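You operate a simulated robot arm through the tools that you are given. There is no shell and no other tool. Be economical: measure what you need, move in short steps, check, and stop when the job is done.

Carry out the task below with a simulated two-armed robot. There is one attempt and no reset: what you move stays moved.

Task
Pick up the small tin with one hand, pass it to the other hand and put it on the top of the white table. Set down upright: small tin.

The check looks at the end state, three seconds after you hand in, the way a careful person would. Anything else that was tipped, shoved, dropped, spilled or broken makes it a failure.

Robot
Two 7-joint arms with two-finger parallel grippers on one trunk, on a base that drives. Base frame: it is fixed to the floor where the robot stands at the start and does not move with it; the origin is under the middle of the robot, x ahead of it, y to its left, z up; the surface under the hand at the start is at about z = 0.8. Lengths are in m, angles in degrees, forces in N, time in s.
The left shoulder is at the start at [0.06, 0.144, 0.926], the right one opposite. With the tool pointing down near the work surface each hand reaches from about 0.32 to 0.74 m from the robot's upright axis, wherever it stands, measured 20 degrees to its own side. Places, roughly: top of the white table [-1.2, 1.9, 0.8]. Payload 1.57 kg a hand.
The TCP of each hand is the grasp point between the finger pads, 0.03 m short of the fingertips. In the tool frame z runs along the fingers and y along their closing line. Largest opening 0.11 m; finger width 0.024, thickness 0.012; the body of the gripper, 0.048 by 0.112 m, starts 0.078 m behind the TCP.
Orientation is told as [roll, pitch, yaw] about the base's x, y, z axes, in that order, counted from this pose: with the fingers straight down and closing along the base's y, the tool's x points along the base's -x, its y along +y and its z along -z.

Tools
- The arms move only by the tool apply_moves. It takes "left_plan", "right_plan" or both (then of equal length, played together; a hand with none holds still); each is a list of rows, each a list of 3 entries, a list of its own where there are three numbers: the shift along the base's x, y, z in m, then the turn, a rotation vector about the base's x, y, z in degrees, then the closure, from 0 (fully open) to 1 (shut). In form: [[[dx, dy, dz], [rx, ry, rz], grip], ...]. A call has 1 to 8 rows; each row is the pose to reach, as a shift and turn from the pose commanded when the call began. A row lasts 0.2 s, in which the tool goes at most 0.05 m and 8.6 degrees; a call with a longer step from one row to the next is refused whole, and so is a gripper value outside its range. Where a pose cannot be reached the arm comes as near as it can. A force on the tool above 40 N (or 10 N above the force at the start of the call, whichever is more), or a blocked arm, ends the call early, and 0.2 s more pass. The fingers move at their own pace (about 0.045 m/s each) and stop on an object; they squeeze with about 28 N. The grip force told is the motor's: it shows also when the fingers shut on nothing. Time passes only in rows, and 0.2 s behind the last, so rows that repeat a pose let the fingers close. It gives the time, the measured TCP pose, the force on the tool (base axes), the opening and the grip force at its end, in the units of the frame above (readings bear some noise), with the torque about the TCP (base axes, N m) and any sound that the robot's microphone picked up, and new pictures: "show" is both (left out), scene, wrist or none (wrist: the cameras of the hands that moved).
- Cameras (640 x 400 px; columns grow to the right, rows downward): "scene" is now at [0.0469, 0.0264, 1.5426]; the picture's right is [0.36, -0.93, 0.00], its down [-0.67, -0.26, -0.70] and it looks along [0.65, 0.25, -0.72] (base axes); focal length 252 px, centre (320, 200). "left" rides on the left gripper at [0.07, -0.016, -0.141] in its tool frame; the picture's right is [0.23, 0.97, 0.00], its down [-0.86, 0.20, -0.48] and it looks along [-0.47, 0.11, 0.88] (tool axes); focal length 222 px, centre (320, 200). "right" rides on the right gripper at [0.07, 0.016, -0.141] in its tool frame; the picture's right is [-0.23, 0.97, 0.00], its down [-0.86, -0.20, -0.48] and it looks along [-0.47, -0.11, 0.88] (tool axes); focal length 222 px, centre (320, 200). There is no depth. A picture from a camera that has moved, and an enlarged one, comes with that camera's place and axes in the base frame and with its lens.
- slide_trunk(by): slides the trunk up (or, below 0, down) by that many m; the arms and the scene camera ride with it, the base frame stays. It gives what a move gives, with no picture.
- base_move(legs): drives the robot by 1 to 6 legs, each [ahead, left, turn to the left] in m, m and degrees, along the robot's own axes; the way and the turn of a leg run together, so that a leg with both is an arc; at most 1.5 m and 180 degrees a leg. The arms and the cameras ride along, it lands a little off, and it stops where it bumps. It gives what a move gives, and a new picture of the scene camera.
- head_to(pan, tilt): turns the head with the scene camera to pan (to the left, within 86 degrees either way) and tilt (down, from -29 to 69), counted from straight ahead of the robot. It gives what a move gives, and a new picture of the scene camera.
- zoom(camera, box): a new picture of the part [left, top, right, bottom] of that camera's present view, enlarged. The clock stands still meanwhile.
- hand_in(): hands the job in; it is judged then, once.

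Work in short steps. Places have to be worked out from the pictures, the camera data and where the tool is seen: move nearer, look again, correct. Check each grasp and each placing, and mend what went wrong. You have 120 turns and 260 pictures in all, those below and enlarged ones among them. Open the grippers and draw the arms clear of the work before you hand the job in, unless the task says otherwise; then end with one line.

The tools are called after ">>>" as a command line: name --argument value ..., lists and objects as JSON in quotes. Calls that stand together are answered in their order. apply_moves: Moves the arms, as the interface text tells. Its arguments: {"type":"object","properties":{"left_plan":{"type":"array","items":{"type":"array"}},"right_plan":{"type":"array","items":{"type":"array"}},"show":{"type":"string","enum":["both","scene","wrist","none"]}},"required":[]} The other tools are called the same way: slide_trunk (by) slides the trunk up or down; base_move (legs) drives the base; head_to (pan, tilt) turns the head that bears the scene camera; zoom (camera, box) takes an enlarged picture of a part of a camera's view; hand_in () hands the job in.

At the start:

```text
time: 0.0
left_tool_pos: [0.4417, 0.3641, 1.0143]
left_tcp_rot: [0.0, -0.1, -0.1]
left_force: [-0.4, 0.3, 0.4]
left_torque: [0.02, -0.01, 0.02]
left_finger_gap: 0.1098
left_grip_force: 0.1
right_tool_pos: [0.3902, -0.0083, 1.0408]
right_tcp_rot: [0.0, 0.0, 0.0]
right_force: [-0.3, 0.6, 0.4]
right_torque: [-0.01, 0.01, 0.02]
right_finger_gap: 0.1102
right_grip_force: 0.0
trunk travel left (down, up): [-0.525, 0.065]
robot x, y, heading: [-0.0024, -0.0007, 0.1]
head pan, tilt: [20.9, 45.7]
```

scene: 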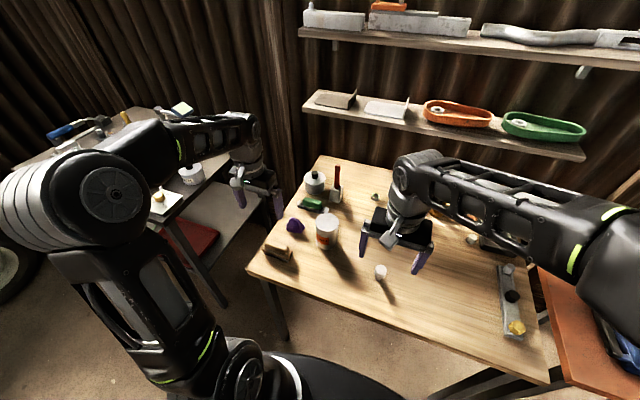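
right: 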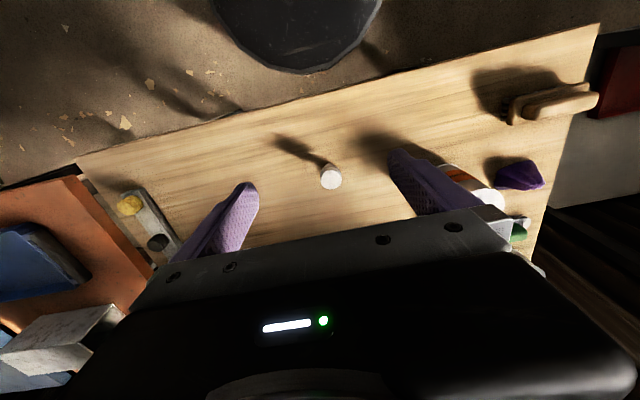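
left: 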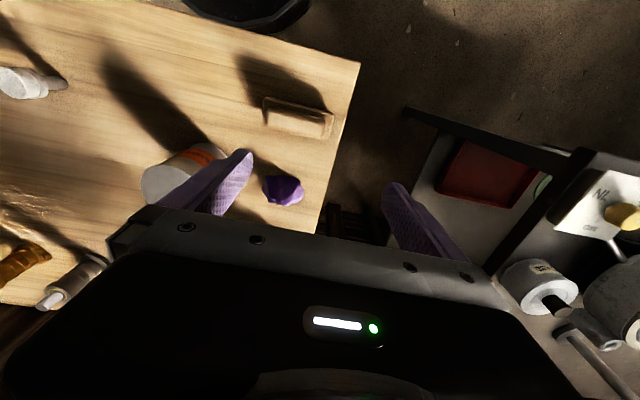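

The scene shows several cylinders on the workbench; I zoom in to tell which is the small tin.

>>> zoom --camera "scene" --box '[240, 150, 440, 300]'

>>> zoom --camera "right" --box '[240, 120, 560, 280]'

>>> zoom --camera "scene" --box '[400, 150, 580, 350]'

```text
2.67 times, centred on (340, 225) of scene
camera zoom: at [0.0469, 0.0264, 1.5426], right [0.36, -0.93, 0.0], down [-0.67, -0.26, -0.7], along [0.65, 0.25, -0.72], focal length 672 px, centre (267, 133)
```

zoom: 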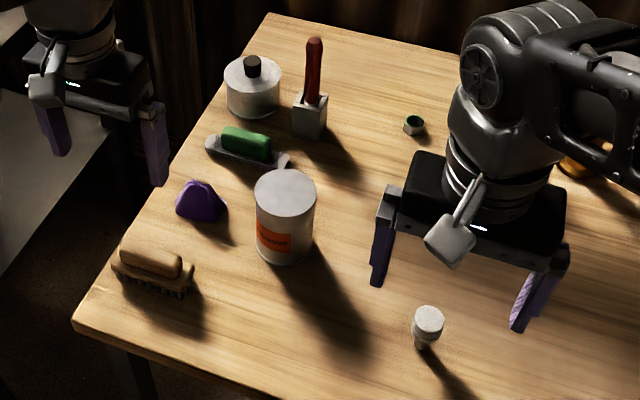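

```text
2.00 times, centred on (400, 200) of right
camera zoom: at [0.3201, 0.0086, 1.1816], right [0.23, 0.97, 0.0], down [0.86, -0.2, 0.48], along [0.47, -0.11, -0.88], focal length 444 px, centre (160, 200)
```

zoom: 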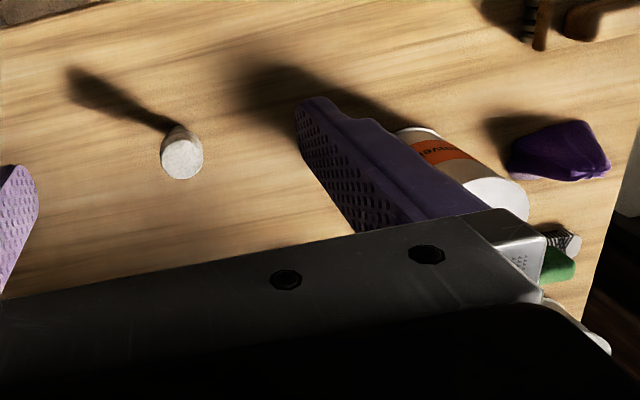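

```text
2.00 times, centred on (490, 250) of scene
camera zoom: at [0.0469, 0.0264, 1.5426], right [0.36, -0.93, 0.0], down [-0.67, -0.26, -0.7], along [0.65, 0.25, -0.72], focal length 504 px, centre (-20, 100)
```

zoom: 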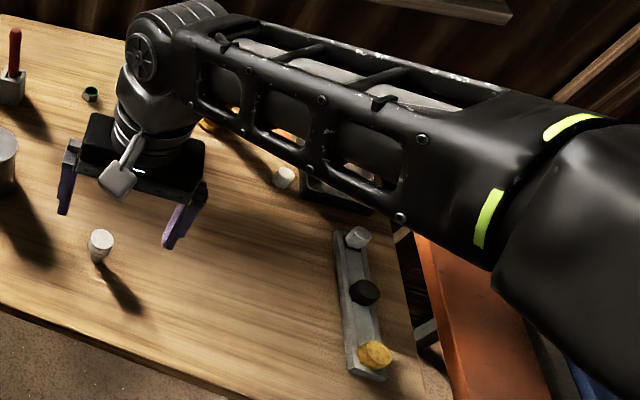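

The white can with an orange label is a candidate, but the right arm hides part of the bench. I raise it and move it aside to see the rest.

>>> apply_moves --right_plan '[[[-0.02, -0.04, 0.02], [0, 0, 0], 0], [[-0.04, -0.08, 0.04], [0, 0, 0], 0], [[-0.06, -0.12, 0.06], [0, 0, 0], 0], [[-0.06, -0.16, 0.08], [0, 0, 0], 0], [[-0.06, -0.2, 0.1], [0, 0, 0], 0], [[-0.06, -0.24, 0.1], [0, 0, 0], 0], [[-0.06, -0.28, 0.1], [0, 0, 0], 0]]' --show "both"

>>> zoom --camera "scene" --box '[270, 140, 530, 300]'

```text
time: 1.6
left_tool_pos: [0.4425, 0.3657, 1.0136]
left_tcp_rot: [-0.1, 0.1, 0.0]
left_force: [-0.1, -0.5, -0.5]
left_torque: [-0.02, 0.03, 0.0]
left_finger_gap: 0.11
left_grip_force: 0.0
right_tool_pos: [0.3446, -0.2547, 1.1232]
right_tcp_rot: [-0.1, 0.0, 0.0]
right_force: [0.0, 0.1, -0.9]
right_torque: [-0.03, 0.03, -0.04]
right_finger_gap: 0.11
right_grip_force: 0.0
right hand out of reach, approached as far as the arm can: row 4, 5, 6, 7
trunk travel left (down, up): [-0.525, 0.065]
robot x, y, heading: [0.0002, -0.003, -0.2]
head pan, tilt: [20.9, 45.7]
camera scene: at [0.0477, 0.0278, 1.5425], right [0.36, -0.93, 0.0], down [-0.67, -0.26, -0.7], along [0.65, 0.25, -0.72], focal length 252 px, centre (320, 200)
camera right: at [0.274, -0.2383, 1.2629], right [0.22, 0.97, 0.0], down [0.86, -0.2, 0.48], along [0.47, -0.11, -0.88], focal length 222 px, centre (320, 200)
```

scene: 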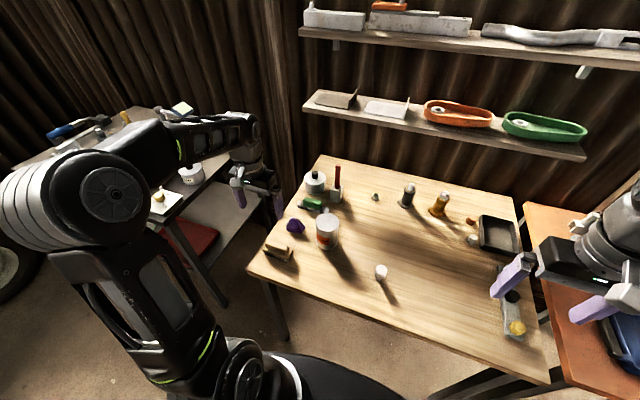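
right: 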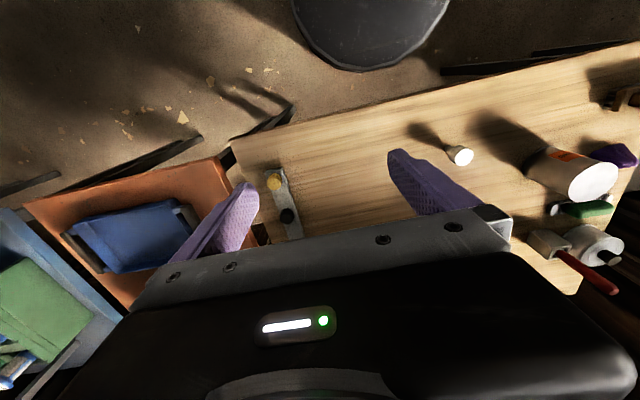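

```text
2.46 times, centred on (400, 220) of scene
camera zoom: at [0.0477, 0.0278, 1.5425], right [0.36, -0.93, 0.0], down [-0.67, -0.26, -0.7], along [0.65, 0.25, -0.72], focal length 620 px, centre (123, 151)
```

zoom: 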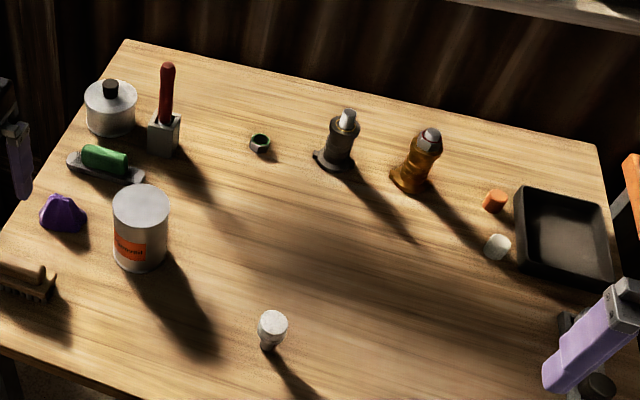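

The orange-labelled white can is the small tin: about 0.075 m wide, 0.1 m tall, near (0.535, 0.188). I bring the left hand above it and check.

>>> apply_moves --left_plan '[[[0.02, -0.04, 0.0], [0, 0, 0], 0], [[0.04, -0.08, 0.0], [0, 0, 0], 0], [[0.06, -0.12, 0.0], [0, 0, 0], 0], [[0.08, -0.16, 0.0], [0, 0, 0], 0], [[0.093, -0.177, 0.0], [0, 0, 0], 0], [[0.093, -0.177, 0.0], [0, 0, 0], 0]]'

```text
time: 3.0
left_tool_pos: [0.5339, 0.1876, 1.0135]
left_tcp_rot: [0.0, 0.1, -0.1]
left_force: [0.8, 0.4, 1.0]
left_torque: [0.0, -0.03, -0.02]
left_finger_gap: 0.1098
left_grip_force: 0.2
right_tool_pos: [0.3445, -0.2564, 1.1227]
right_tcp_rot: [-0.1, 0.1, 0.0]
right_force: [0.9, -0.2, -0.4]
right_torque: [-0.04, 0.02, 0.01]
right_finger_gap: 0.1098
right_grip_force: 0.0
trunk travel left (down, up): [-0.525, 0.065]
robot x, y, heading: [0.0017, 0.0, 0.2]
head pan, tilt: [20.9, 45.7]
camera scene: at [0.0468, 0.0264, 1.5426], right [0.36, -0.93, 0.0], down [-0.67, -0.26, -0.7], along [0.65, 0.25, -0.72], focal length 252 px, centre (320, 200)
camera left: at [0.4645, 0.171, 1.1543], right [-0.23, 0.97, 0.0], down [0.86, 0.2, 0.48], along [0.47, 0.11, -0.88], focal length 222 px, centre (320, 200)
```

scene: 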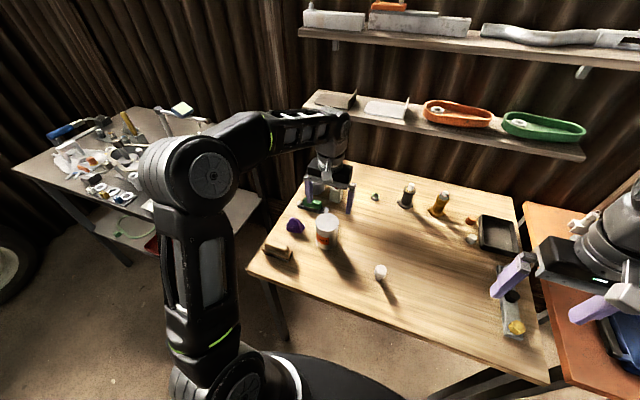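
left: 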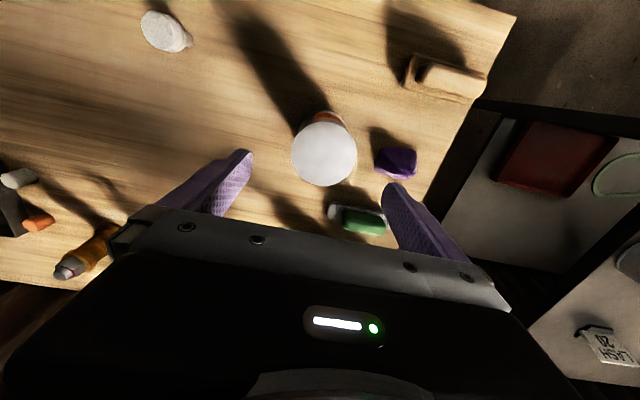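

The tin's top is centred at about (0.538, 0.192, 0.905), right below the hand. I lower to z≈0.85 with the jaws open around it.

>>> apply_moves --left_plan '[[[0.004, 0.004, -0.03], [0, 0, 0], 0], [[0.004, 0.004, -0.06], [0, 0, 0], 0], [[0.004, 0.004, -0.09], [0, 0, 0], 0], [[0.004, 0.004, -0.115], [0, 0, 0], 0], [[0.004, 0.004, -0.14], [0, 0, 0], 0], [[0.004, 0.004, -0.163], [0, 0, 0], 0], [[0.004, 0.004, -0.163], [0, 0, 0], 0]]'

>>> zoom --camera "scene" --box '[260, 150, 420, 280]'

```text
time: 4.6
left_tool_pos: [0.5388, 0.1902, 0.8523]
left_tcp_rot: [-0.1, 0.1, 0.0]
left_force: [-0.9, 0.1, 0.4]
left_torque: [0.01, -0.01, -0.02]
left_finger_gap: 0.11
left_grip_force: 0.0
right_tool_pos: [0.3437, -0.2562, 1.1216]
right_tcp_rot: [0.0, 0.0, 0.0]
right_force: [-0.2, -0.3, 0.0]
right_torque: [-0.02, -0.02, -0.01]
right_finger_gap: 0.1099
right_grip_force: 0.1
trunk travel left (down, up): [-0.525, 0.065]
robot x, y, heading: [-0.0016, 0.0018, 0.1]
head pan, tilt: [20.9, 45.7]
camera scene: at [0.0468, 0.0264, 1.5426], right [0.36, -0.93, 0.0], down [-0.67, -0.26, -0.7], along [0.65, 0.25, -0.72], focal length 252 px, centre (320, 200)
camera left: at [0.469, 0.1747, 0.9929], right [-0.23, 0.97, 0.0], down [0.85, 0.2, 0.48], along [0.47, 0.11, -0.88], focal length 222 px, centre (320, 200)
```

scene: 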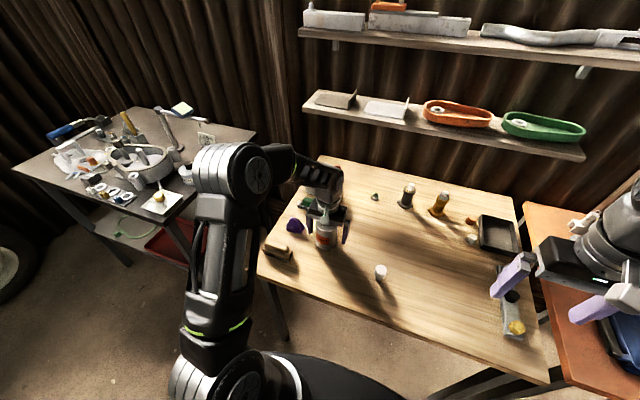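
left: 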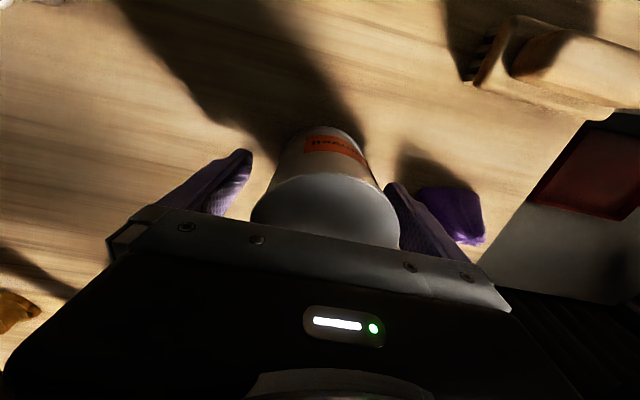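

```text
3.08 times, centred on (340, 215) of scene
camera zoom: at [0.0468, 0.0264, 1.5426], right [0.36, -0.93, 0.0], down [-0.67, -0.26, -0.7], along [0.65, 0.25, -0.72], focal length 775 px, centre (258, 154)
```

zoom: 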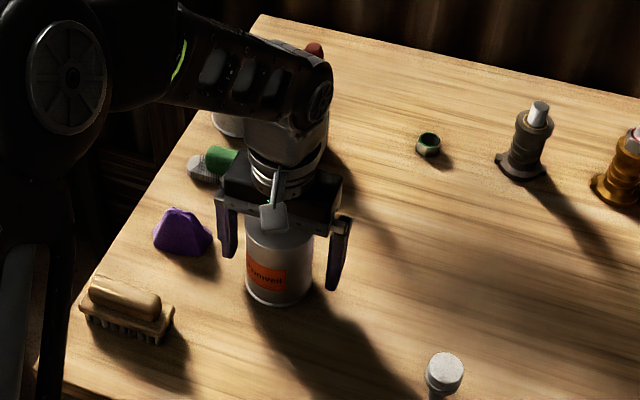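

The jaws straddle the tin, centred within a few mm in both axes. I close the left gripper.

>>> apply_moves --left_plan '[[[0, 0, 0], [0, 0, 0], 1], [[0, 0, 0], [0, 0, 0], 1], [[0, 0, 0], [0, 0, 0], 1], [[0, 0, 0], [0, 0, 0], 1], [[0, 0, 0], [0, 0, 0], 1]]' --show "wrist"

```text
time: 5.8
left_tool_pos: [0.5389, 0.1927, 0.8523]
left_tcp_rot: [0.0, 0.0, 0.0]
left_force: [0.6, 2.8, 0.5]
left_torque: [0.18, -0.11, 0.03]
left_finger_gap: 0.0719
left_grip_force: 28.1
right_tool_pos: [0.3443, -0.2561, 1.1217]
right_tcp_rot: [0.1, 0.1, 0.0]
right_force: [0.5, -0.8, 0.0]
right_torque: [0.03, 0.03, 0.07]
right_finger_gap: 0.1101
right_grip_force: 0.1
trunk travel left (down, up): [-0.525, 0.065]
robot x, y, heading: [-0.0026, -0.0019, -0.1]
head pan, tilt: [20.9, 45.7]
camera left: at [0.4691, 0.1748, 0.9931], right [-0.23, 0.97, 0.0], down [0.86, 0.2, 0.48], along [0.47, 0.11, -0.88], focal length 222 px, centre (320, 200)
```

left: 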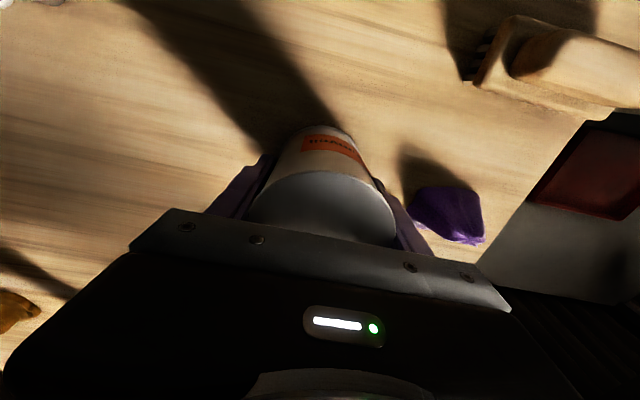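

The tin is held (gap 0.072 m, 28 N). I lift it straight up by 0.2 m while the right hand starts to yaw in free space.

>>> apply_moves --left_plan '[[[0, 0, 0.015], [0, 0, 0], 1], [[0, 0, 0.04], [0, 0, 0], 1], [[0, 0, 0.07], [0, 0, 0], 1], [[0, 0, 0.1], [0, 0, 0], 1], [[0, 0, 0.13], [0, 0, 0], 1], [[0, 0, 0.16], [0, 0, 0], 1], [[0, 0, 0.185], [0, 0, 0], 1], [[0, 0, 0.2], [0, 0, 0], 1]]' --right_plan '[[[0, 0, 0], [0, 0, -8], 0], [[0, 0, 0], [0, 0, -16], 0], [[0, 0, 0], [0, 0, -24], 0], [[0, 0, 0], [0, 0, -32], 0], [[0, 0, 0], [0, 0, -40], 0], [[0, 0, 0], [0, 0, -48], 0], [[0, 0, 0], [0, 0, -56], 0], [[0, 0, 0], [0, 0, -64], 0]]'

```text
time: 7.6
left_tool_pos: [0.5408, 0.1893, 1.0531]
left_tcp_rot: [0.0, 0.1, 0.0]
left_force: [0.2, -0.2, -4.1]
left_torque: [-0.03, 0.0, -0.01]
left_finger_gap: 0.0719
left_grip_force: 28.1
right_tool_pos: [0.3436, -0.2578, 1.12]
right_tcp_rot: [0.0, -0.1, -64.1]
right_force: [-1.0, 0.4, 0.4]
right_torque: [-0.03, -0.02, -0.03]
right_finger_gap: 0.1099
right_grip_force: 0.1
trunk travel left (down, up): [-0.525, 0.065]
robot x, y, heading: [-0.0005, 0.0001, 0.1]
head pan, tilt: [20.9, 45.7]
camera scene: at [0.0472, 0.0264, 1.5425], right [0.36, -0.93, 0.0], down [-0.67, -0.26, -0.7], along [0.65, 0.25, -0.72], focal length 252 px, centre (320, 200)
camera right: at [0.3277, -0.1858, 1.2609], right [0.98, 0.22, 0.0], down [0.19, -0.86, 0.48], along [0.11, -0.47, -0.88], focal length 222 px, centre (320, 200)
camera left: at [0.4707, 0.1729, 1.1932], right [-0.23, 0.97, 0.0], down [0.86, 0.2, 0.48], along [0.47, 0.11, -0.88], focal length 222 px, centre (320, 200)
```

scene: 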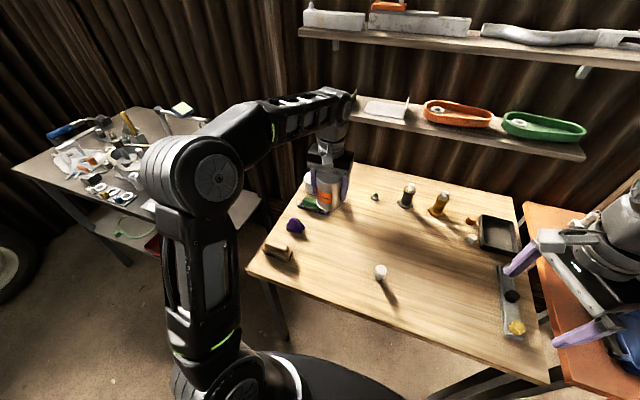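
right: 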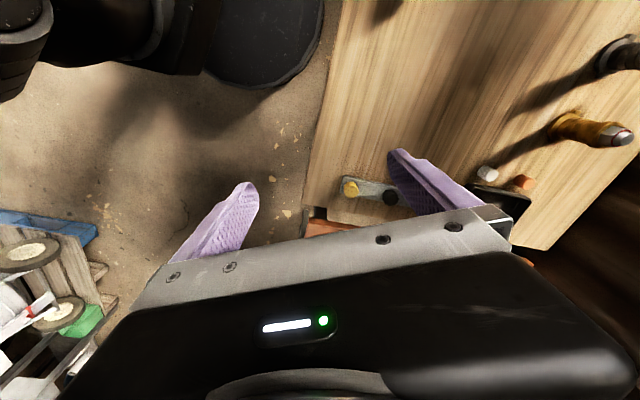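
left: 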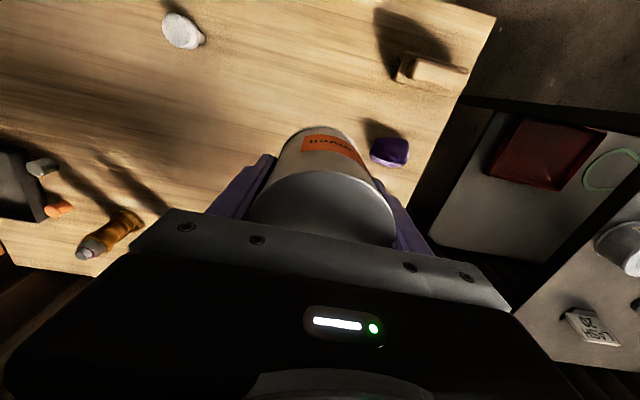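

The tin lifted cleanly. I finish the right hand's yaw to -90° and bring the tin nearer to the robot's middle.

>>> apply_moves --left_plan '[[[-0.02, -0.02, 0.0], [0, 0, 0], 1], [[-0.04, -0.04, 0.0], [0, 0, 0], 1], [[-0.06, -0.06, 0.0], [0, 0, 0], 1], [[-0.08, -0.09, 0.0], [0, 0, 0], 1]]' --right_plan '[[[0, 0, 0], [0, 0, -8], 0], [[0, 0, 0], [0, 0, -16], 0], [[0, 0, 0], [0, 0, -24], 0], [[0, 0, 0], [0, 0, -26], 0]]' --show "none"

>>> apply_moves --right_plan '[[[0, 0, 0], [8, 0, 0], 0], [[0, 0, 0], [16, 0, 0], 0], [[0, 0, 0], [24, 0, 0], 0], [[0, 0, 0], [32, 0, 0], 0], [[0, 0, 0], [40, 0, 0], 0], [[0, 0, 0], [48, 0, 0], 0], [[0, 0, 0], [56, 0, 0], 0], [[0, 0, 0], [60, 0, 0], 0]]'

```text
time: 8.6
left_tool_pos: [0.4585, 0.1009, 1.054]
left_tcp_rot: [-0.1, 0.1, 0.0]
left_force: [-0.4, 0.1, -3.6]
left_torque: [-0.01, 0.0, -0.01]
left_finger_gap: 0.072
left_grip_force: 27.9
right_tool_pos: [0.3429, -0.2566, 1.1206]
right_tcp_rot: [0.0, 0.0, -90.1]
right_force: [-0.9, 0.9, -0.1]
right_torque: [-0.01, 0.01, 0.02]
right_finger_gap: 0.11
right_grip_force: 0.0
trunk travel left (down, up): [-0.525, 0.065]
robot x, y, heading: [-0.0017, 0.0011, -0.1]
head pan, tilt: [20.9, 45.7]
```

```text
time: 10.4
left_tool_pos: [0.459, 0.1061, 1.0552]
left_tcp_rot: [-0.2, -0.1, 0.0]
left_force: [0.1, 0.5, -3.7]
left_torque: [-0.11, -0.02, 0.0]
left_finger_gap: 0.0722
left_grip_force: 27.8
right_tool_pos: [0.3942, -0.2487, 1.1092]
right_tcp_rot: [2.9, 60.0, -91.5]
right_force: [-1.2, 1.1, 1.0]
right_torque: [-0.2, -0.01, -0.05]
right_finger_gap: 0.11
right_grip_force: 0.1
right hand out of reach, approached as far as the arm can: row 1, 2, 3, 4, 5, 6, 7, 8
trunk travel left (down, up): [-0.525, 0.065]
robot x, y, heading: [-0.0002, 0.0009, -0.1]
head pan, tilt: [20.9, 45.7]
camera scene: at [0.0463, 0.0323, 1.5424], right [0.36, -0.93, 0.0], down [-0.67, -0.26, -0.7], along [0.65, 0.25, -0.72], focal length 252 px, centre (320, 200)
camera right: at [0.4002, -0.3374, 1.2404], right [0.97, -0.18, -0.17], down [-0.24, -0.83, -0.51], along [-0.05, 0.53, -0.84], focal length 222 px, centre (320, 200)
```

scene: 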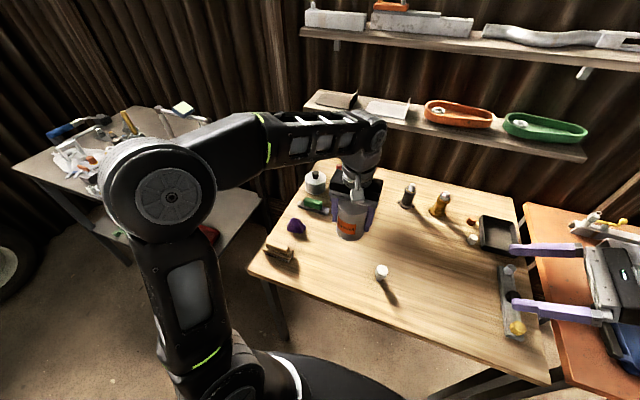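
right: 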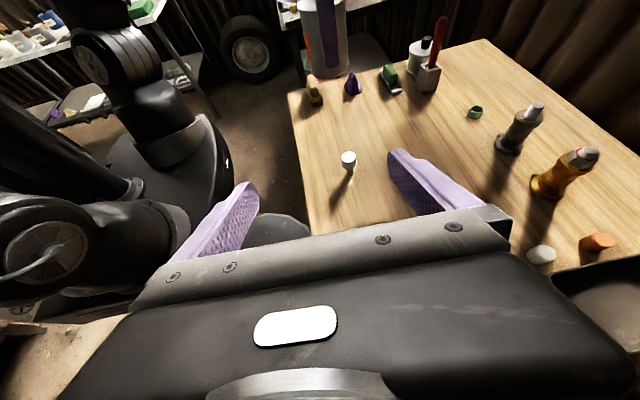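

The right tool now points left and 30° down. I flatten it by 15° more for clearance from the left hand and move it to a stand-off on the tin's right side.

>>> apply_moves --right_plan '[[[0.015, 0.03, 0], [3, 0, 0], 0], [[0.03, 0.06, 0], [6, 0, 0], 0], [[0.045, 0.1, 0], [9, 0, 0], 0], [[0.06, 0.14, 0], [12, 0, 0], 0], [[0.065, 0.18, -0.01], [15, 0, 0], 0], [[0.065, 0.18, -0.012], [15, 0, 0], 0]]'

```text
time: 11.8
left_tool_pos: [0.4596, 0.101, 1.0531]
left_tcp_rot: [0.0, 0.0, 0.0]
left_force: [-0.8, -0.3, -4.0]
left_torque: [-0.01, -0.01, 0.01]
left_finger_gap: 0.0721
left_grip_force: 27.6
right_tool_pos: [0.4592, -0.0717, 1.0984]
right_tcp_rot: [1.4, 75.3, -92.8]
right_force: [-0.4, 0.2, 0.1]
right_torque: [-0.01, -0.01, 0.01]
right_finger_gap: 0.11
right_grip_force: 0.0
trunk travel left (down, up): [-0.525, 0.065]
robot x, y, heading: [-0.0001, 0.001, -0.0]
head pan, tilt: [20.9, 45.7]
camera scene: at [0.047, 0.0261, 1.5426], right [0.36, -0.93, 0.0], down [-0.67, -0.26, -0.7], along [0.65, 0.25, -0.72], focal length 252 px, centre (320, 200)
camera right: at [0.4655, -0.1921, 1.2002], right [0.97, -0.13, -0.21], down [-0.24, -0.66, -0.71], along [-0.05, 0.74, -0.67], focal length 222 px, centre (320, 200)
```

scene: 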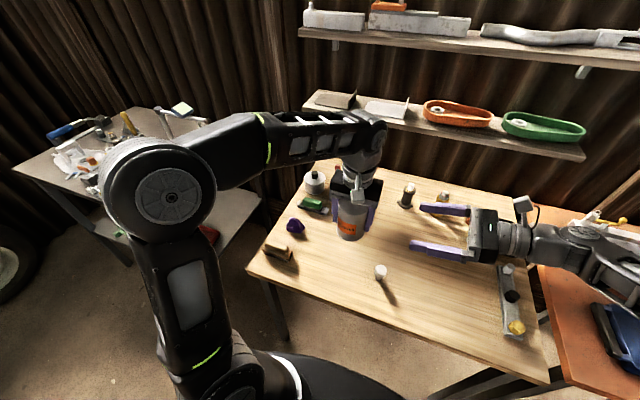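
right: 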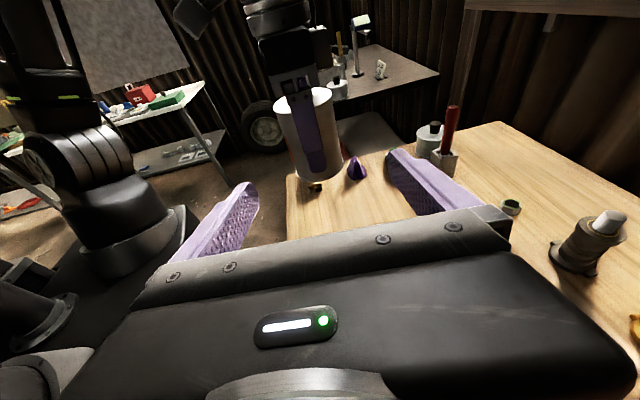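

The stand-off is good: the tin is on the axis of the right jaws. I advance 0.1 m along the tool axis and look again.

>>> apply_moves --right_plan '[[[0, 0.025, -0.007], [0, 0, 0], 0], [[0, 0.05, -0.014], [0, 0, 0], 0], [[0, 0.075, -0.02], [0, 0, 0], 0], [[0, 0.1, -0.027], [0, 0, 0], 0], [[0, 0.115, -0.03], [0, 0, 0], 0]]'

>>> zoom --camera "scene" --box '[280, 130, 480, 270]'

```text
time: 13.0
left_tool_pos: [0.46, 0.1005, 1.0529]
left_tcp_rot: [-0.1, 0.0, 0.0]
left_force: [0.6, 0.2, -3.6]
left_torque: [0.03, -0.02, -0.01]
left_finger_gap: 0.0721
left_grip_force: 27.6
right_tool_pos: [0.4588, 0.0419, 1.0691]
right_tcp_rot: [1.5, 75.3, -92.6]
right_force: [-0.2, -0.2, 0.7]
right_torque: [-0.01, 0.0, -0.03]
right_finger_gap: 0.11
right_grip_force: 0.2
trunk travel left (down, up): [-0.525, 0.065]
robot x, y, heading: [0.0026, 0.0009, 0.1]
head pan, tilt: [20.9, 45.7]
camera scene: at [0.0473, 0.0266, 1.5425], right [0.36, -0.93, 0.0], down [-0.67, -0.26, -0.7], along [0.65, 0.25, -0.72], focal length 252 px, centre (320, 200)
camera right: at [0.4657, -0.0773, 1.1706], right [0.97, -0.13, -0.21], down [-0.24, -0.67, -0.71], along [-0.05, 0.74, -0.68], focal length 222 px, centre (320, 200)
```

scene: 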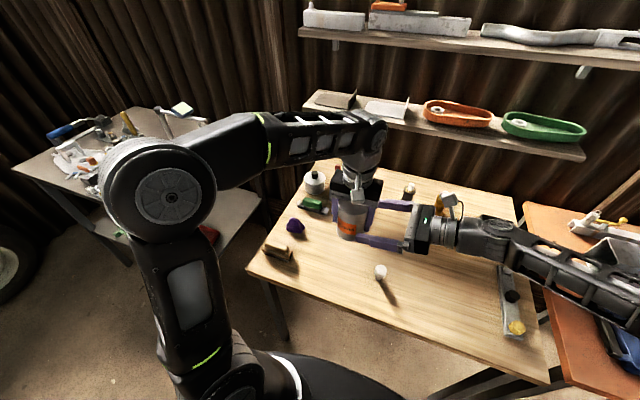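
right: 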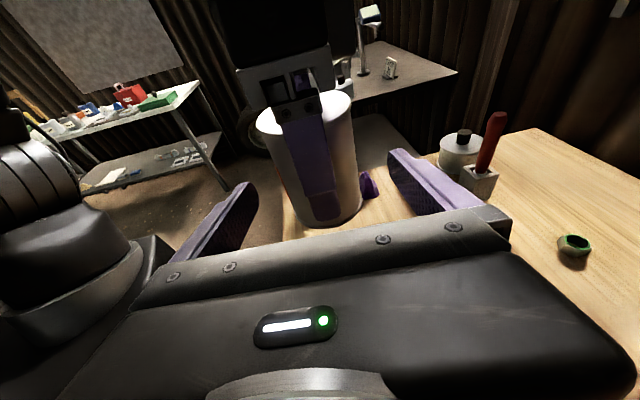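

```text
2.86 times, centred on (380, 200) of scene
camera zoom: at [0.0473, 0.0266, 1.5425], right [0.36, -0.93, 0.0], down [-0.67, -0.26, -0.7], along [0.65, 0.25, -0.72], focal length 720 px, centre (149, 200)
```

zoom: 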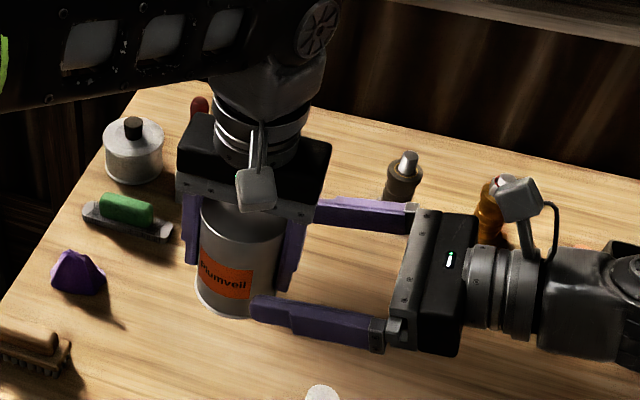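

Alignment holds. I go the last 0.056 m and then close the right gripper while the left keeps its grip.

>>> apply_moves --right_plan '[[[0.001, 0.02, -0.005], [0, 0, 0], 0], [[0.001, 0.04, -0.01], [0, 0, 0], 0], [[0.001, 0.056, -0.014], [0, 0, 0], 0], [[0.001, 0.056, -0.014], [0, 0, 0], 0]]'

>>> zoom --camera "scene" --box '[280, 130, 480, 270]'

```text
time: 14.0
left_tool_pos: [0.4591, 0.1001, 1.054]
left_tcp_rot: [0.0, 0.0, 0.0]
left_force: [0.1, 0.3, -4.6]
left_torque: [-0.01, 0.0, 0.02]
left_finger_gap: 0.0717
left_grip_force: 28.4
right_tool_pos: [0.4599, 0.0972, 1.0557]
right_tcp_rot: [1.6, 75.3, -92.7]
right_force: [0.0, -0.7, -0.3]
right_torque: [0.04, 0.0, 0.01]
right_finger_gap: 0.1101
right_grip_force: 0.1
trunk travel left (down, up): [-0.525, 0.065]
robot x, y, heading: [-0.0006, -0.0033, 0.2]
head pan, tilt: [20.9, 45.7]
camera scene: at [0.047, 0.0263, 1.5426], right [0.36, -0.93, 0.0], down [-0.67, -0.26, -0.7], along [0.65, 0.25, -0.72], focal length 252 px, centre (320, 200)
camera right: at [0.4662, -0.0218, 1.1577], right [0.97, -0.13, -0.21], down [-0.24, -0.66, -0.71], along [-0.05, 0.74, -0.67], focal length 222 px, centre (320, 200)
```

scene: 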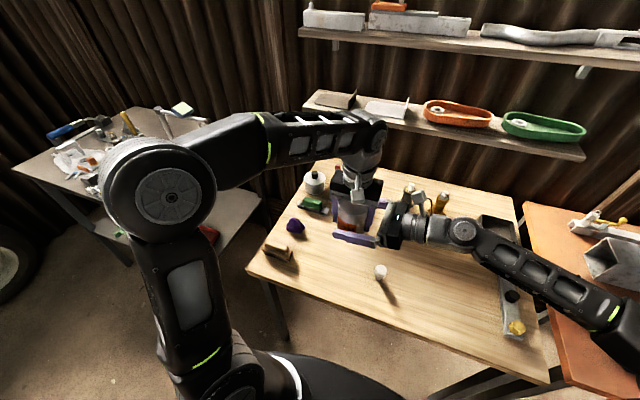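
right: 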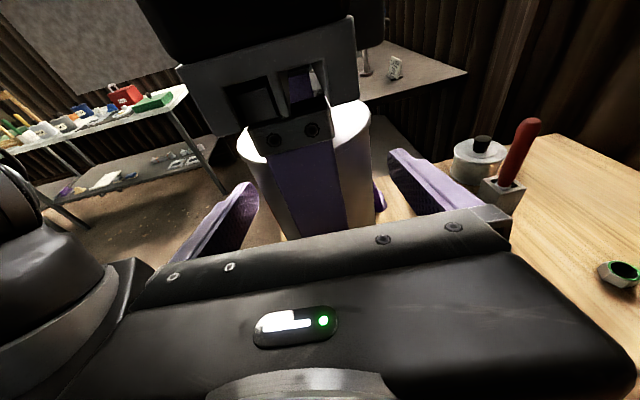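

```text
2.86 times, centred on (380, 200) of scene
camera zoom: at [0.047, 0.0263, 1.5426], right [0.36, -0.93, 0.0], down [-0.67, -0.26, -0.7], along [0.65, 0.25, -0.72], focal length 720 px, centre (149, 200)
```

zoom: 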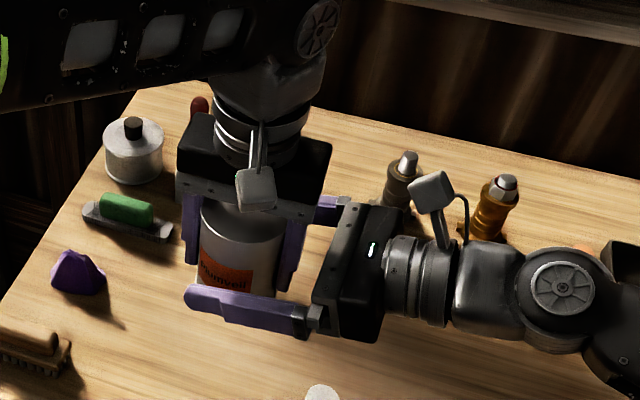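

The right jaws straddle the tin without contact. I close the right gripper, keeping the left closed.

>>> apply_moves --right_plan '[[[0, 0, 0], [0, 0, 0], 1], [[0, 0, 0], [0, 0, 0], 1], [[0, 0, 0], [0, 0, 0], 1], [[0, 0, 0], [0, 0, 0], 1], [[0, 0, 0], [0, 0, 0], 1]]' --show "none"

```text
time: 15.2
left_tool_pos: [0.4597, 0.1002, 1.0539]
left_tcp_rot: [0.0, 0.1, 0.0]
left_force: [-5.0, -0.5, -3.8]
left_torque: [-0.08, -0.37, -0.06]
left_finger_gap: 0.072
left_grip_force: 27.6
right_tool_pos: [0.4602, 0.0959, 1.0543]
right_tcp_rot: [1.6, 75.3, -92.7]
right_force: [5.5, 0.5, -0.5]
right_torque: [0.08, 0.45, 0.03]
right_finger_gap: 0.0724
right_grip_force: 28.3
trunk travel left (down, up): [-0.525, 0.065]
robot x, y, heading: [0.002, 0.0011, 0.1]
head pan, tilt: [20.9, 45.7]
```

Both hands grip the tin. I open the left fingers, then check the force moved to the right hand.

>>> apply_moves --left_plan '[[[0, 0, 0], [0, 0, 0], 0], [[0, 0, 0], [0, 0, 0], 0], [[0, 0, 0], [0, 0, 0], 0], [[0, 0, 0], [0, 0, 0], 0], [[0, 0, 0], [0, 0, 0], 0]]' --show "wrist"

>>> zoom --camera "scene" --box '[280, 130, 480, 270]'

```text
time: 16.4
left_tool_pos: [0.4606, 0.0996, 1.0538]
left_tcp_rot: [0.0, 0.1, 0.0]
left_force: [-0.3, 0.1, 0.3]
left_torque: [-0.01, -0.01, -0.01]
left_finger_gap: 0.1101
left_grip_force: 0.0
right_tool_pos: [0.4599, 0.0978, 1.0551]
right_tcp_rot: [1.5, 75.2, -92.6]
right_force: [0.5, -0.4, -0.5]
right_torque: [-0.03, 0.0, -0.02]
right_finger_gap: 0.0727
right_grip_force: 27.9
trunk travel left (down, up): [-0.525, 0.065]
robot x, y, heading: [0.0012, -0.0011, -0.0]
head pan, tilt: [20.9, 45.7]
camera left: at [0.3897, 0.0839, 1.1948], right [-0.23, 0.97, 0.0], down [0.86, 0.2, 0.48], along [0.47, 0.11, -0.88], focal length 222 px, centre (320, 200)
```

left: 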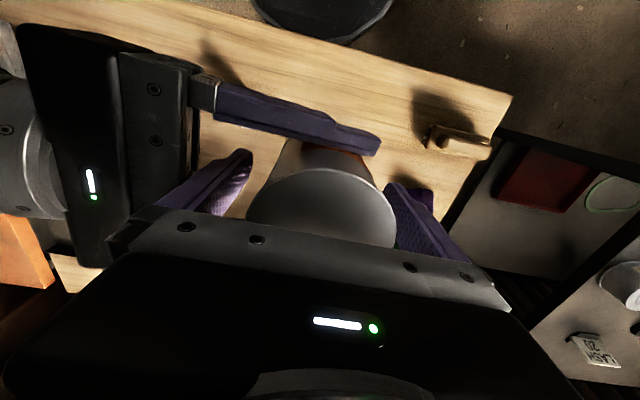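

```text
2.86 times, centred on (380, 200) of scene
camera zoom: at [0.0473, 0.0264, 1.5425], right [0.36, -0.93, 0.0], down [-0.67, -0.26, -0.7], along [0.65, 0.25, -0.72], focal length 720 px, centre (149, 200)
```

zoom: 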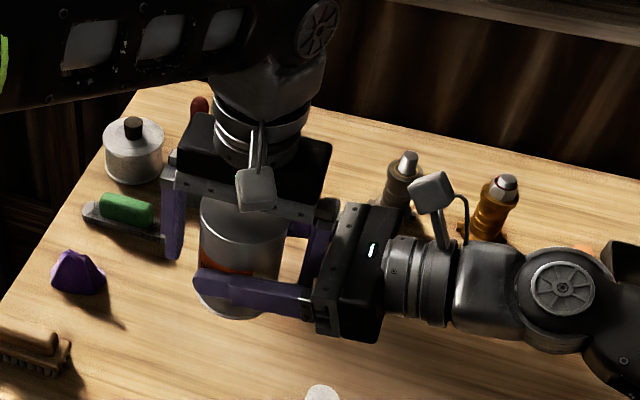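

The right hand holds the tin. I withdraw the left hand straight up in small steps, clear of the tin and the right hand.

>>> apply_moves --left_plan '[[[0, 0.003, 0.02], [0, 0, 0], 0], [[0, 0.004, 0.045], [0, 0, 0], 0], [[0, 0.004, 0.07], [0, 0, 0], 0], [[0, 0.004, 0.095], [0, 0, 0], 0], [[0, 0.004, 0.12], [0, 0, 0], 0], [[0, 0.02, 0.14], [0, 0, 0], 0], [[0, 0.05, 0.15], [0, 0, 0], 0], [[0, 0.09, 0.15], [0, 0, 0], 0]]'

```text
time: 18.2
left_tool_pos: [0.4382, 0.1463, 1.1138]
left_tcp_rot: [0.3, -0.4, 0.0]
left_force: [6.2, -17.8, 7.3]
left_torque: [-0.87, -0.26, 0.13]
left_finger_gap: 0.1104
left_grip_force: 0.0
left hand out of reach, approached as far as the arm can: row 3, 4, 5, 6, 7, 8
right_tool_pos: [0.4604, 0.0962, 1.0541]
right_tcp_rot: [1.0, 75.2, -92.9]
right_force: [-5.0, 16.9, -11.3]
right_torque: [-0.55, -0.21, -0.16]
right_finger_gap: 0.0714
right_grip_force: 28.0
trunk travel left (down, up): [-0.525, 0.065]
robot x, y, heading: [0.0028, 0.0007, 0.0]
head pan, tilt: [20.9, 45.7]
camera scene: at [0.0494, 0.0245, 1.5424], right [0.36, -0.93, 0.0], down [-0.67, -0.25, -0.7], along [0.65, 0.25, -0.72], focal length 252 px, centre (320, 200)
camera left: at [0.3676, 0.1301, 1.2541], right [-0.23, 0.97, 0.0], down [0.85, 0.2, 0.49], along [0.47, 0.11, -0.87], focal length 222 px, centre (320, 200)
```

scene: 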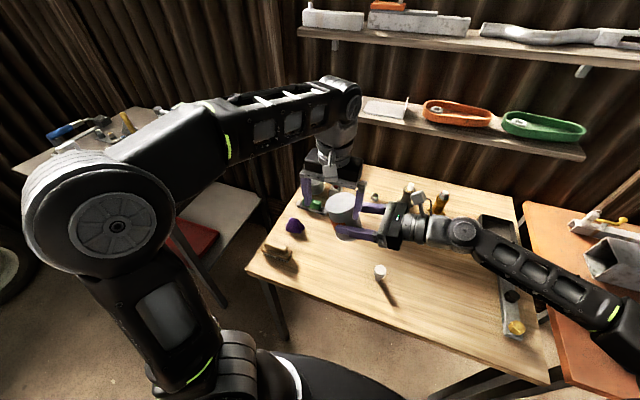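
left: 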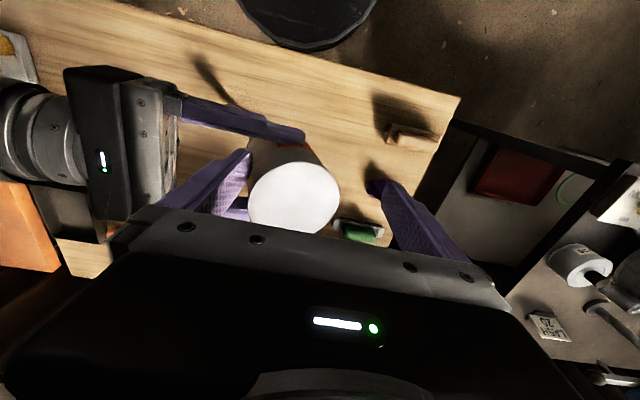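

The left arm ran out of upward reach and its inner finger presses on the tin's side. I bring the left hand back over the tin to take the pressure off.

>>> apply_moves --left_plan '[[[0.003, -0.012, 0], [0, 0, 0], 0], [[0.006, -0.025, 0], [0, 0, 0], 0], [[0.01, -0.043, 0], [0, 0, 0], 0], [[0.01, -0.043, 0], [0, 0, 0], 0]]'

```text
time: 19.2
left_tool_pos: [0.4451, 0.1111, 1.1128]
left_tcp_rot: [0.1, 0.0, 0.2]
left_force: [-0.8, 17.4, 0.8]
left_torque: [0.45, 0.2, 0.29]
left_finger_gap: 0.1099
left_grip_force: 0.1
right_tool_pos: [0.4613, 0.0975, 1.055]
right_tcp_rot: [1.6, 75.2, -92.7]
right_force: [1.7, -16.1, -4.3]
right_torque: [0.45, -0.09, -0.06]
right_finger_gap: 0.071
right_grip_force: 28.2
trunk travel left (down, up): [-0.525, 0.065]
robot x, y, heading: [-0.0006, -0.0035, 0.2]
head pan, tilt: [20.9, 45.7]
camera scene: at [0.047, 0.0268, 1.5425], right [0.36, -0.93, 0.0], down [-0.67, -0.26, -0.7], along [0.65, 0.25, -0.72], focal length 252 px, centre (320, 200)
camera left: at [0.3756, 0.0937, 1.2546], right [-0.23, 0.97, 0.0], down [0.86, 0.2, 0.48], along [0.46, 0.11, -0.88], focal length 222 px, centre (320, 200)
```

scene: 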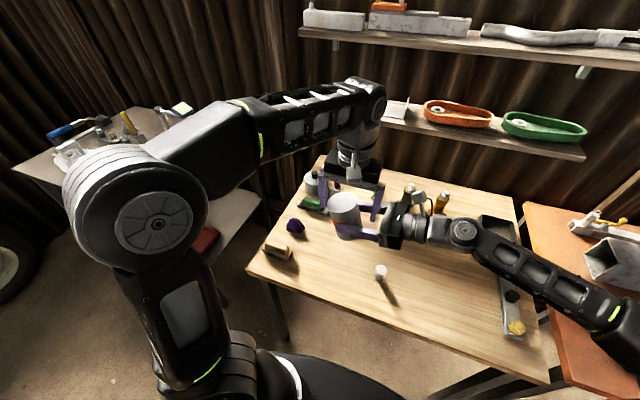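
left: 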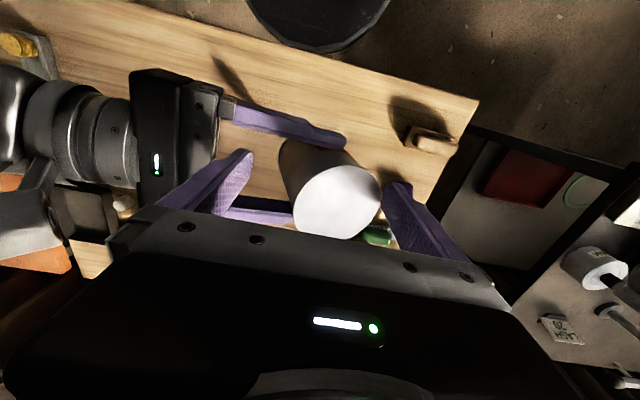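

The tin's top seems to lean toward +y from that push. I zoom in to judge the tilt before fixing it.

>>> zoom --camera "scene" --box '[290, 150, 450, 260]'

>>> zoom --camera "right" --box '[160, 0, 520, 240]'

```text
3.64 times, centred on (370, 205) of scene
camera zoom: at [0.047, 0.0268, 1.5425], right [0.36, -0.93, 0.0], down [-0.67, -0.26, -0.7], along [0.65, 0.25, -0.72], focal length 916 px, centre (138, 182)
```

zoom: 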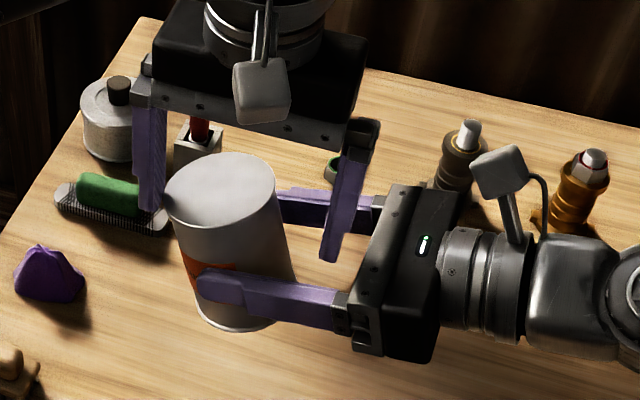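

```text
1.67 times, centred on (340, 120) of right
camera zoom: at [0.467, -0.0224, 1.1572], right [0.97, -0.13, -0.21], down [-0.25, -0.66, -0.71], along [-0.05, 0.74, -0.68], focal length 370 px, centre (287, 333)
```

zoom: 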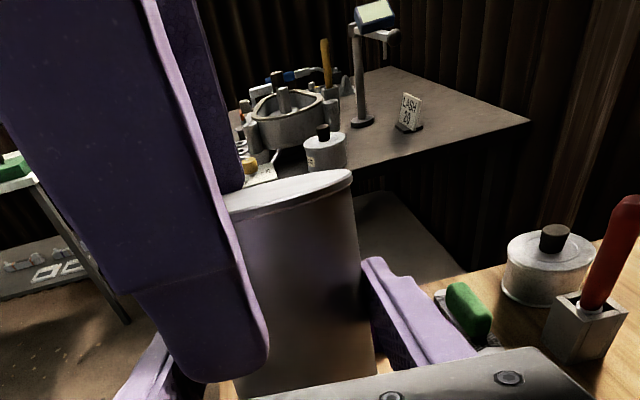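

The tin leans about 25° toward the left but is firmly held. I push its top back with the left hand's outer finger: slightly lower, centred in x, then toward -y.

>>> apply_moves --left_plan '[[[0.008, -0.004, -0.01], [0, 0, 0], 0], [[0.015, -0.01, -0.02], [0, 0, 0], 0], [[0.015, -0.016, -0.02], [0, 0, 0], 0], [[0.015, -0.022, -0.02], [0, 0, 0], 0], [[0.015, -0.026, -0.02], [0, 0, 0], 0]]' --show "wrist"

>>> zoom --camera "scene" --box '[290, 150, 450, 260]'

```text
time: 20.2
left_tool_pos: [0.4609, 0.0924, 1.0925]
left_tcp_rot: [0.5, 0.1, 0.1]
left_force: [1.4, 1.7, -1.6]
left_torque: [0.1, -0.03, 0.06]
left_finger_gap: 0.1081
left_grip_force: 0.0
right_tool_pos: [0.4603, 0.0962, 1.053]
right_tcp_rot: [1.1, 75.1, -93.3]
right_force: [-1.4, -3.0, -2.3]
right_torque: [-0.06, -0.07, -0.03]
right_finger_gap: 0.0712
right_grip_force: 28.2
trunk travel left (down, up): [-0.525, 0.065]
robot x, y, heading: [-0.0026, -0.0004, 0.1]
head pan, tilt: [20.9, 45.7]
stopped in row 4 (right hand): the force on the tool passed its limit at 42 N (the readings are from after the stop); the commanded pose is now the measured one
camera left: at [0.3911, 0.0747, 1.2336], right [-0.23, 0.97, 0.01], down [0.86, 0.2, 0.48], along [0.46, 0.12, -0.88], focal length 222 px, centre (320, 200)
```

left: 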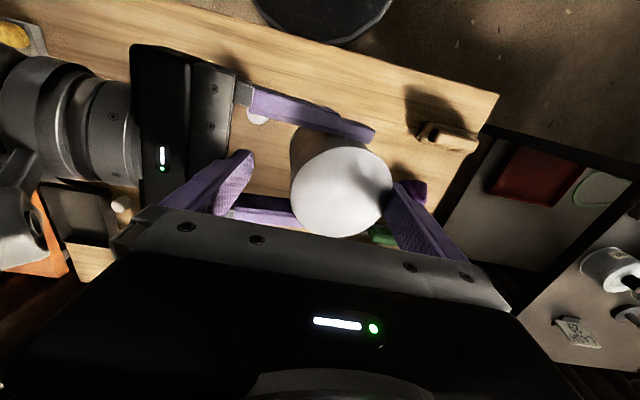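

```text
3.64 times, centred on (370, 205) of scene
camera zoom: at [0.0474, 0.0264, 1.5425], right [0.36, -0.93, 0.0], down [-0.67, -0.26, -0.7], along [0.65, 0.25, -0.72], focal length 916 px, centre (138, 182)
```

zoom: 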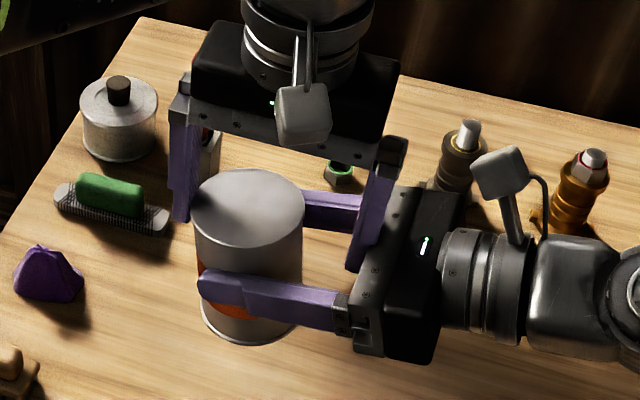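

The tin is nearly upright again. I move the left hand to be centred on it and close it lightly, so its flat pads square the tin up vertically.

>>> apply_moves --left_plan '[[[0, 0.006, 0], [0, 0, 0], 0], [[0, 0.011, 0], [0, 0, 0], 0], [[0, 0.011, 0], [0, 0, 0], 0.3], [[0, 0.011, 0], [0, 0, 0], 0.6], [[0, 0.011, 0], [0, 0, 0], 1], [[0, 0.011, 0], [0, 0, 0], 1], [[0, 0.011, 0], [0, 0, 0], 1]]' --show "wrist"

>>> zoom --camera "scene" --box '[290, 150, 450, 260]'

```text
time: 21.8
left_tool_pos: [0.4611, 0.1034, 1.0936]
left_tcp_rot: [0.5, 0.0, 0.2]
left_force: [0.1, 17.9, 3.5]
left_torque: [0.28, -0.14, -0.4]
left_finger_gap: 0.074
left_grip_force: 27.8
right_tool_pos: [0.4615, 0.0961, 1.0526]
right_tcp_rot: [1.0, 75.1, -93.3]
right_force: [-0.5, -18.9, -8.1]
right_torque: [0.43, 0.15, 0.38]
right_finger_gap: 0.0713
right_grip_force: 28.1
trunk travel left (down, up): [-0.525, 0.065]
robot x, y, heading: [-0.0022, -0.0001, 0.1]
head pan, tilt: [20.9, 45.7]
camera left: at [0.3912, 0.0855, 1.2341], right [-0.23, 0.97, 0.01], down [0.85, 0.2, 0.48], along [0.47, 0.12, -0.88], focal length 222 px, centre (320, 200)
```

left: 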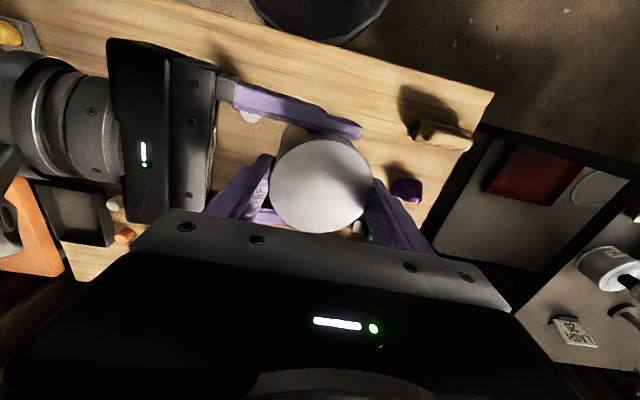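

```text
3.64 times, centred on (370, 205) of scene
camera zoom: at [0.0473, 0.0264, 1.5425], right [0.36, -0.93, 0.0], down [-0.67, -0.26, -0.7], along [0.65, 0.25, -0.72], focal length 916 px, centre (138, 182)
```

zoom: 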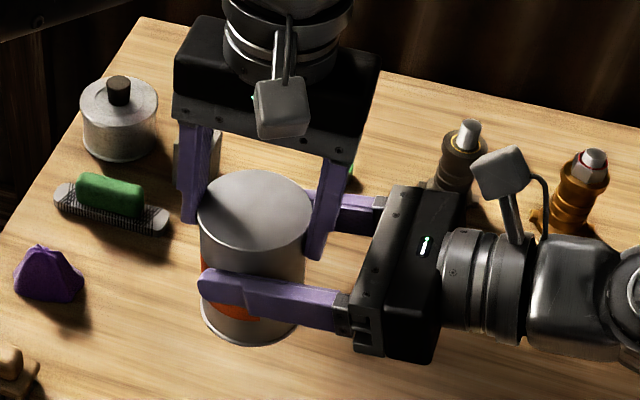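

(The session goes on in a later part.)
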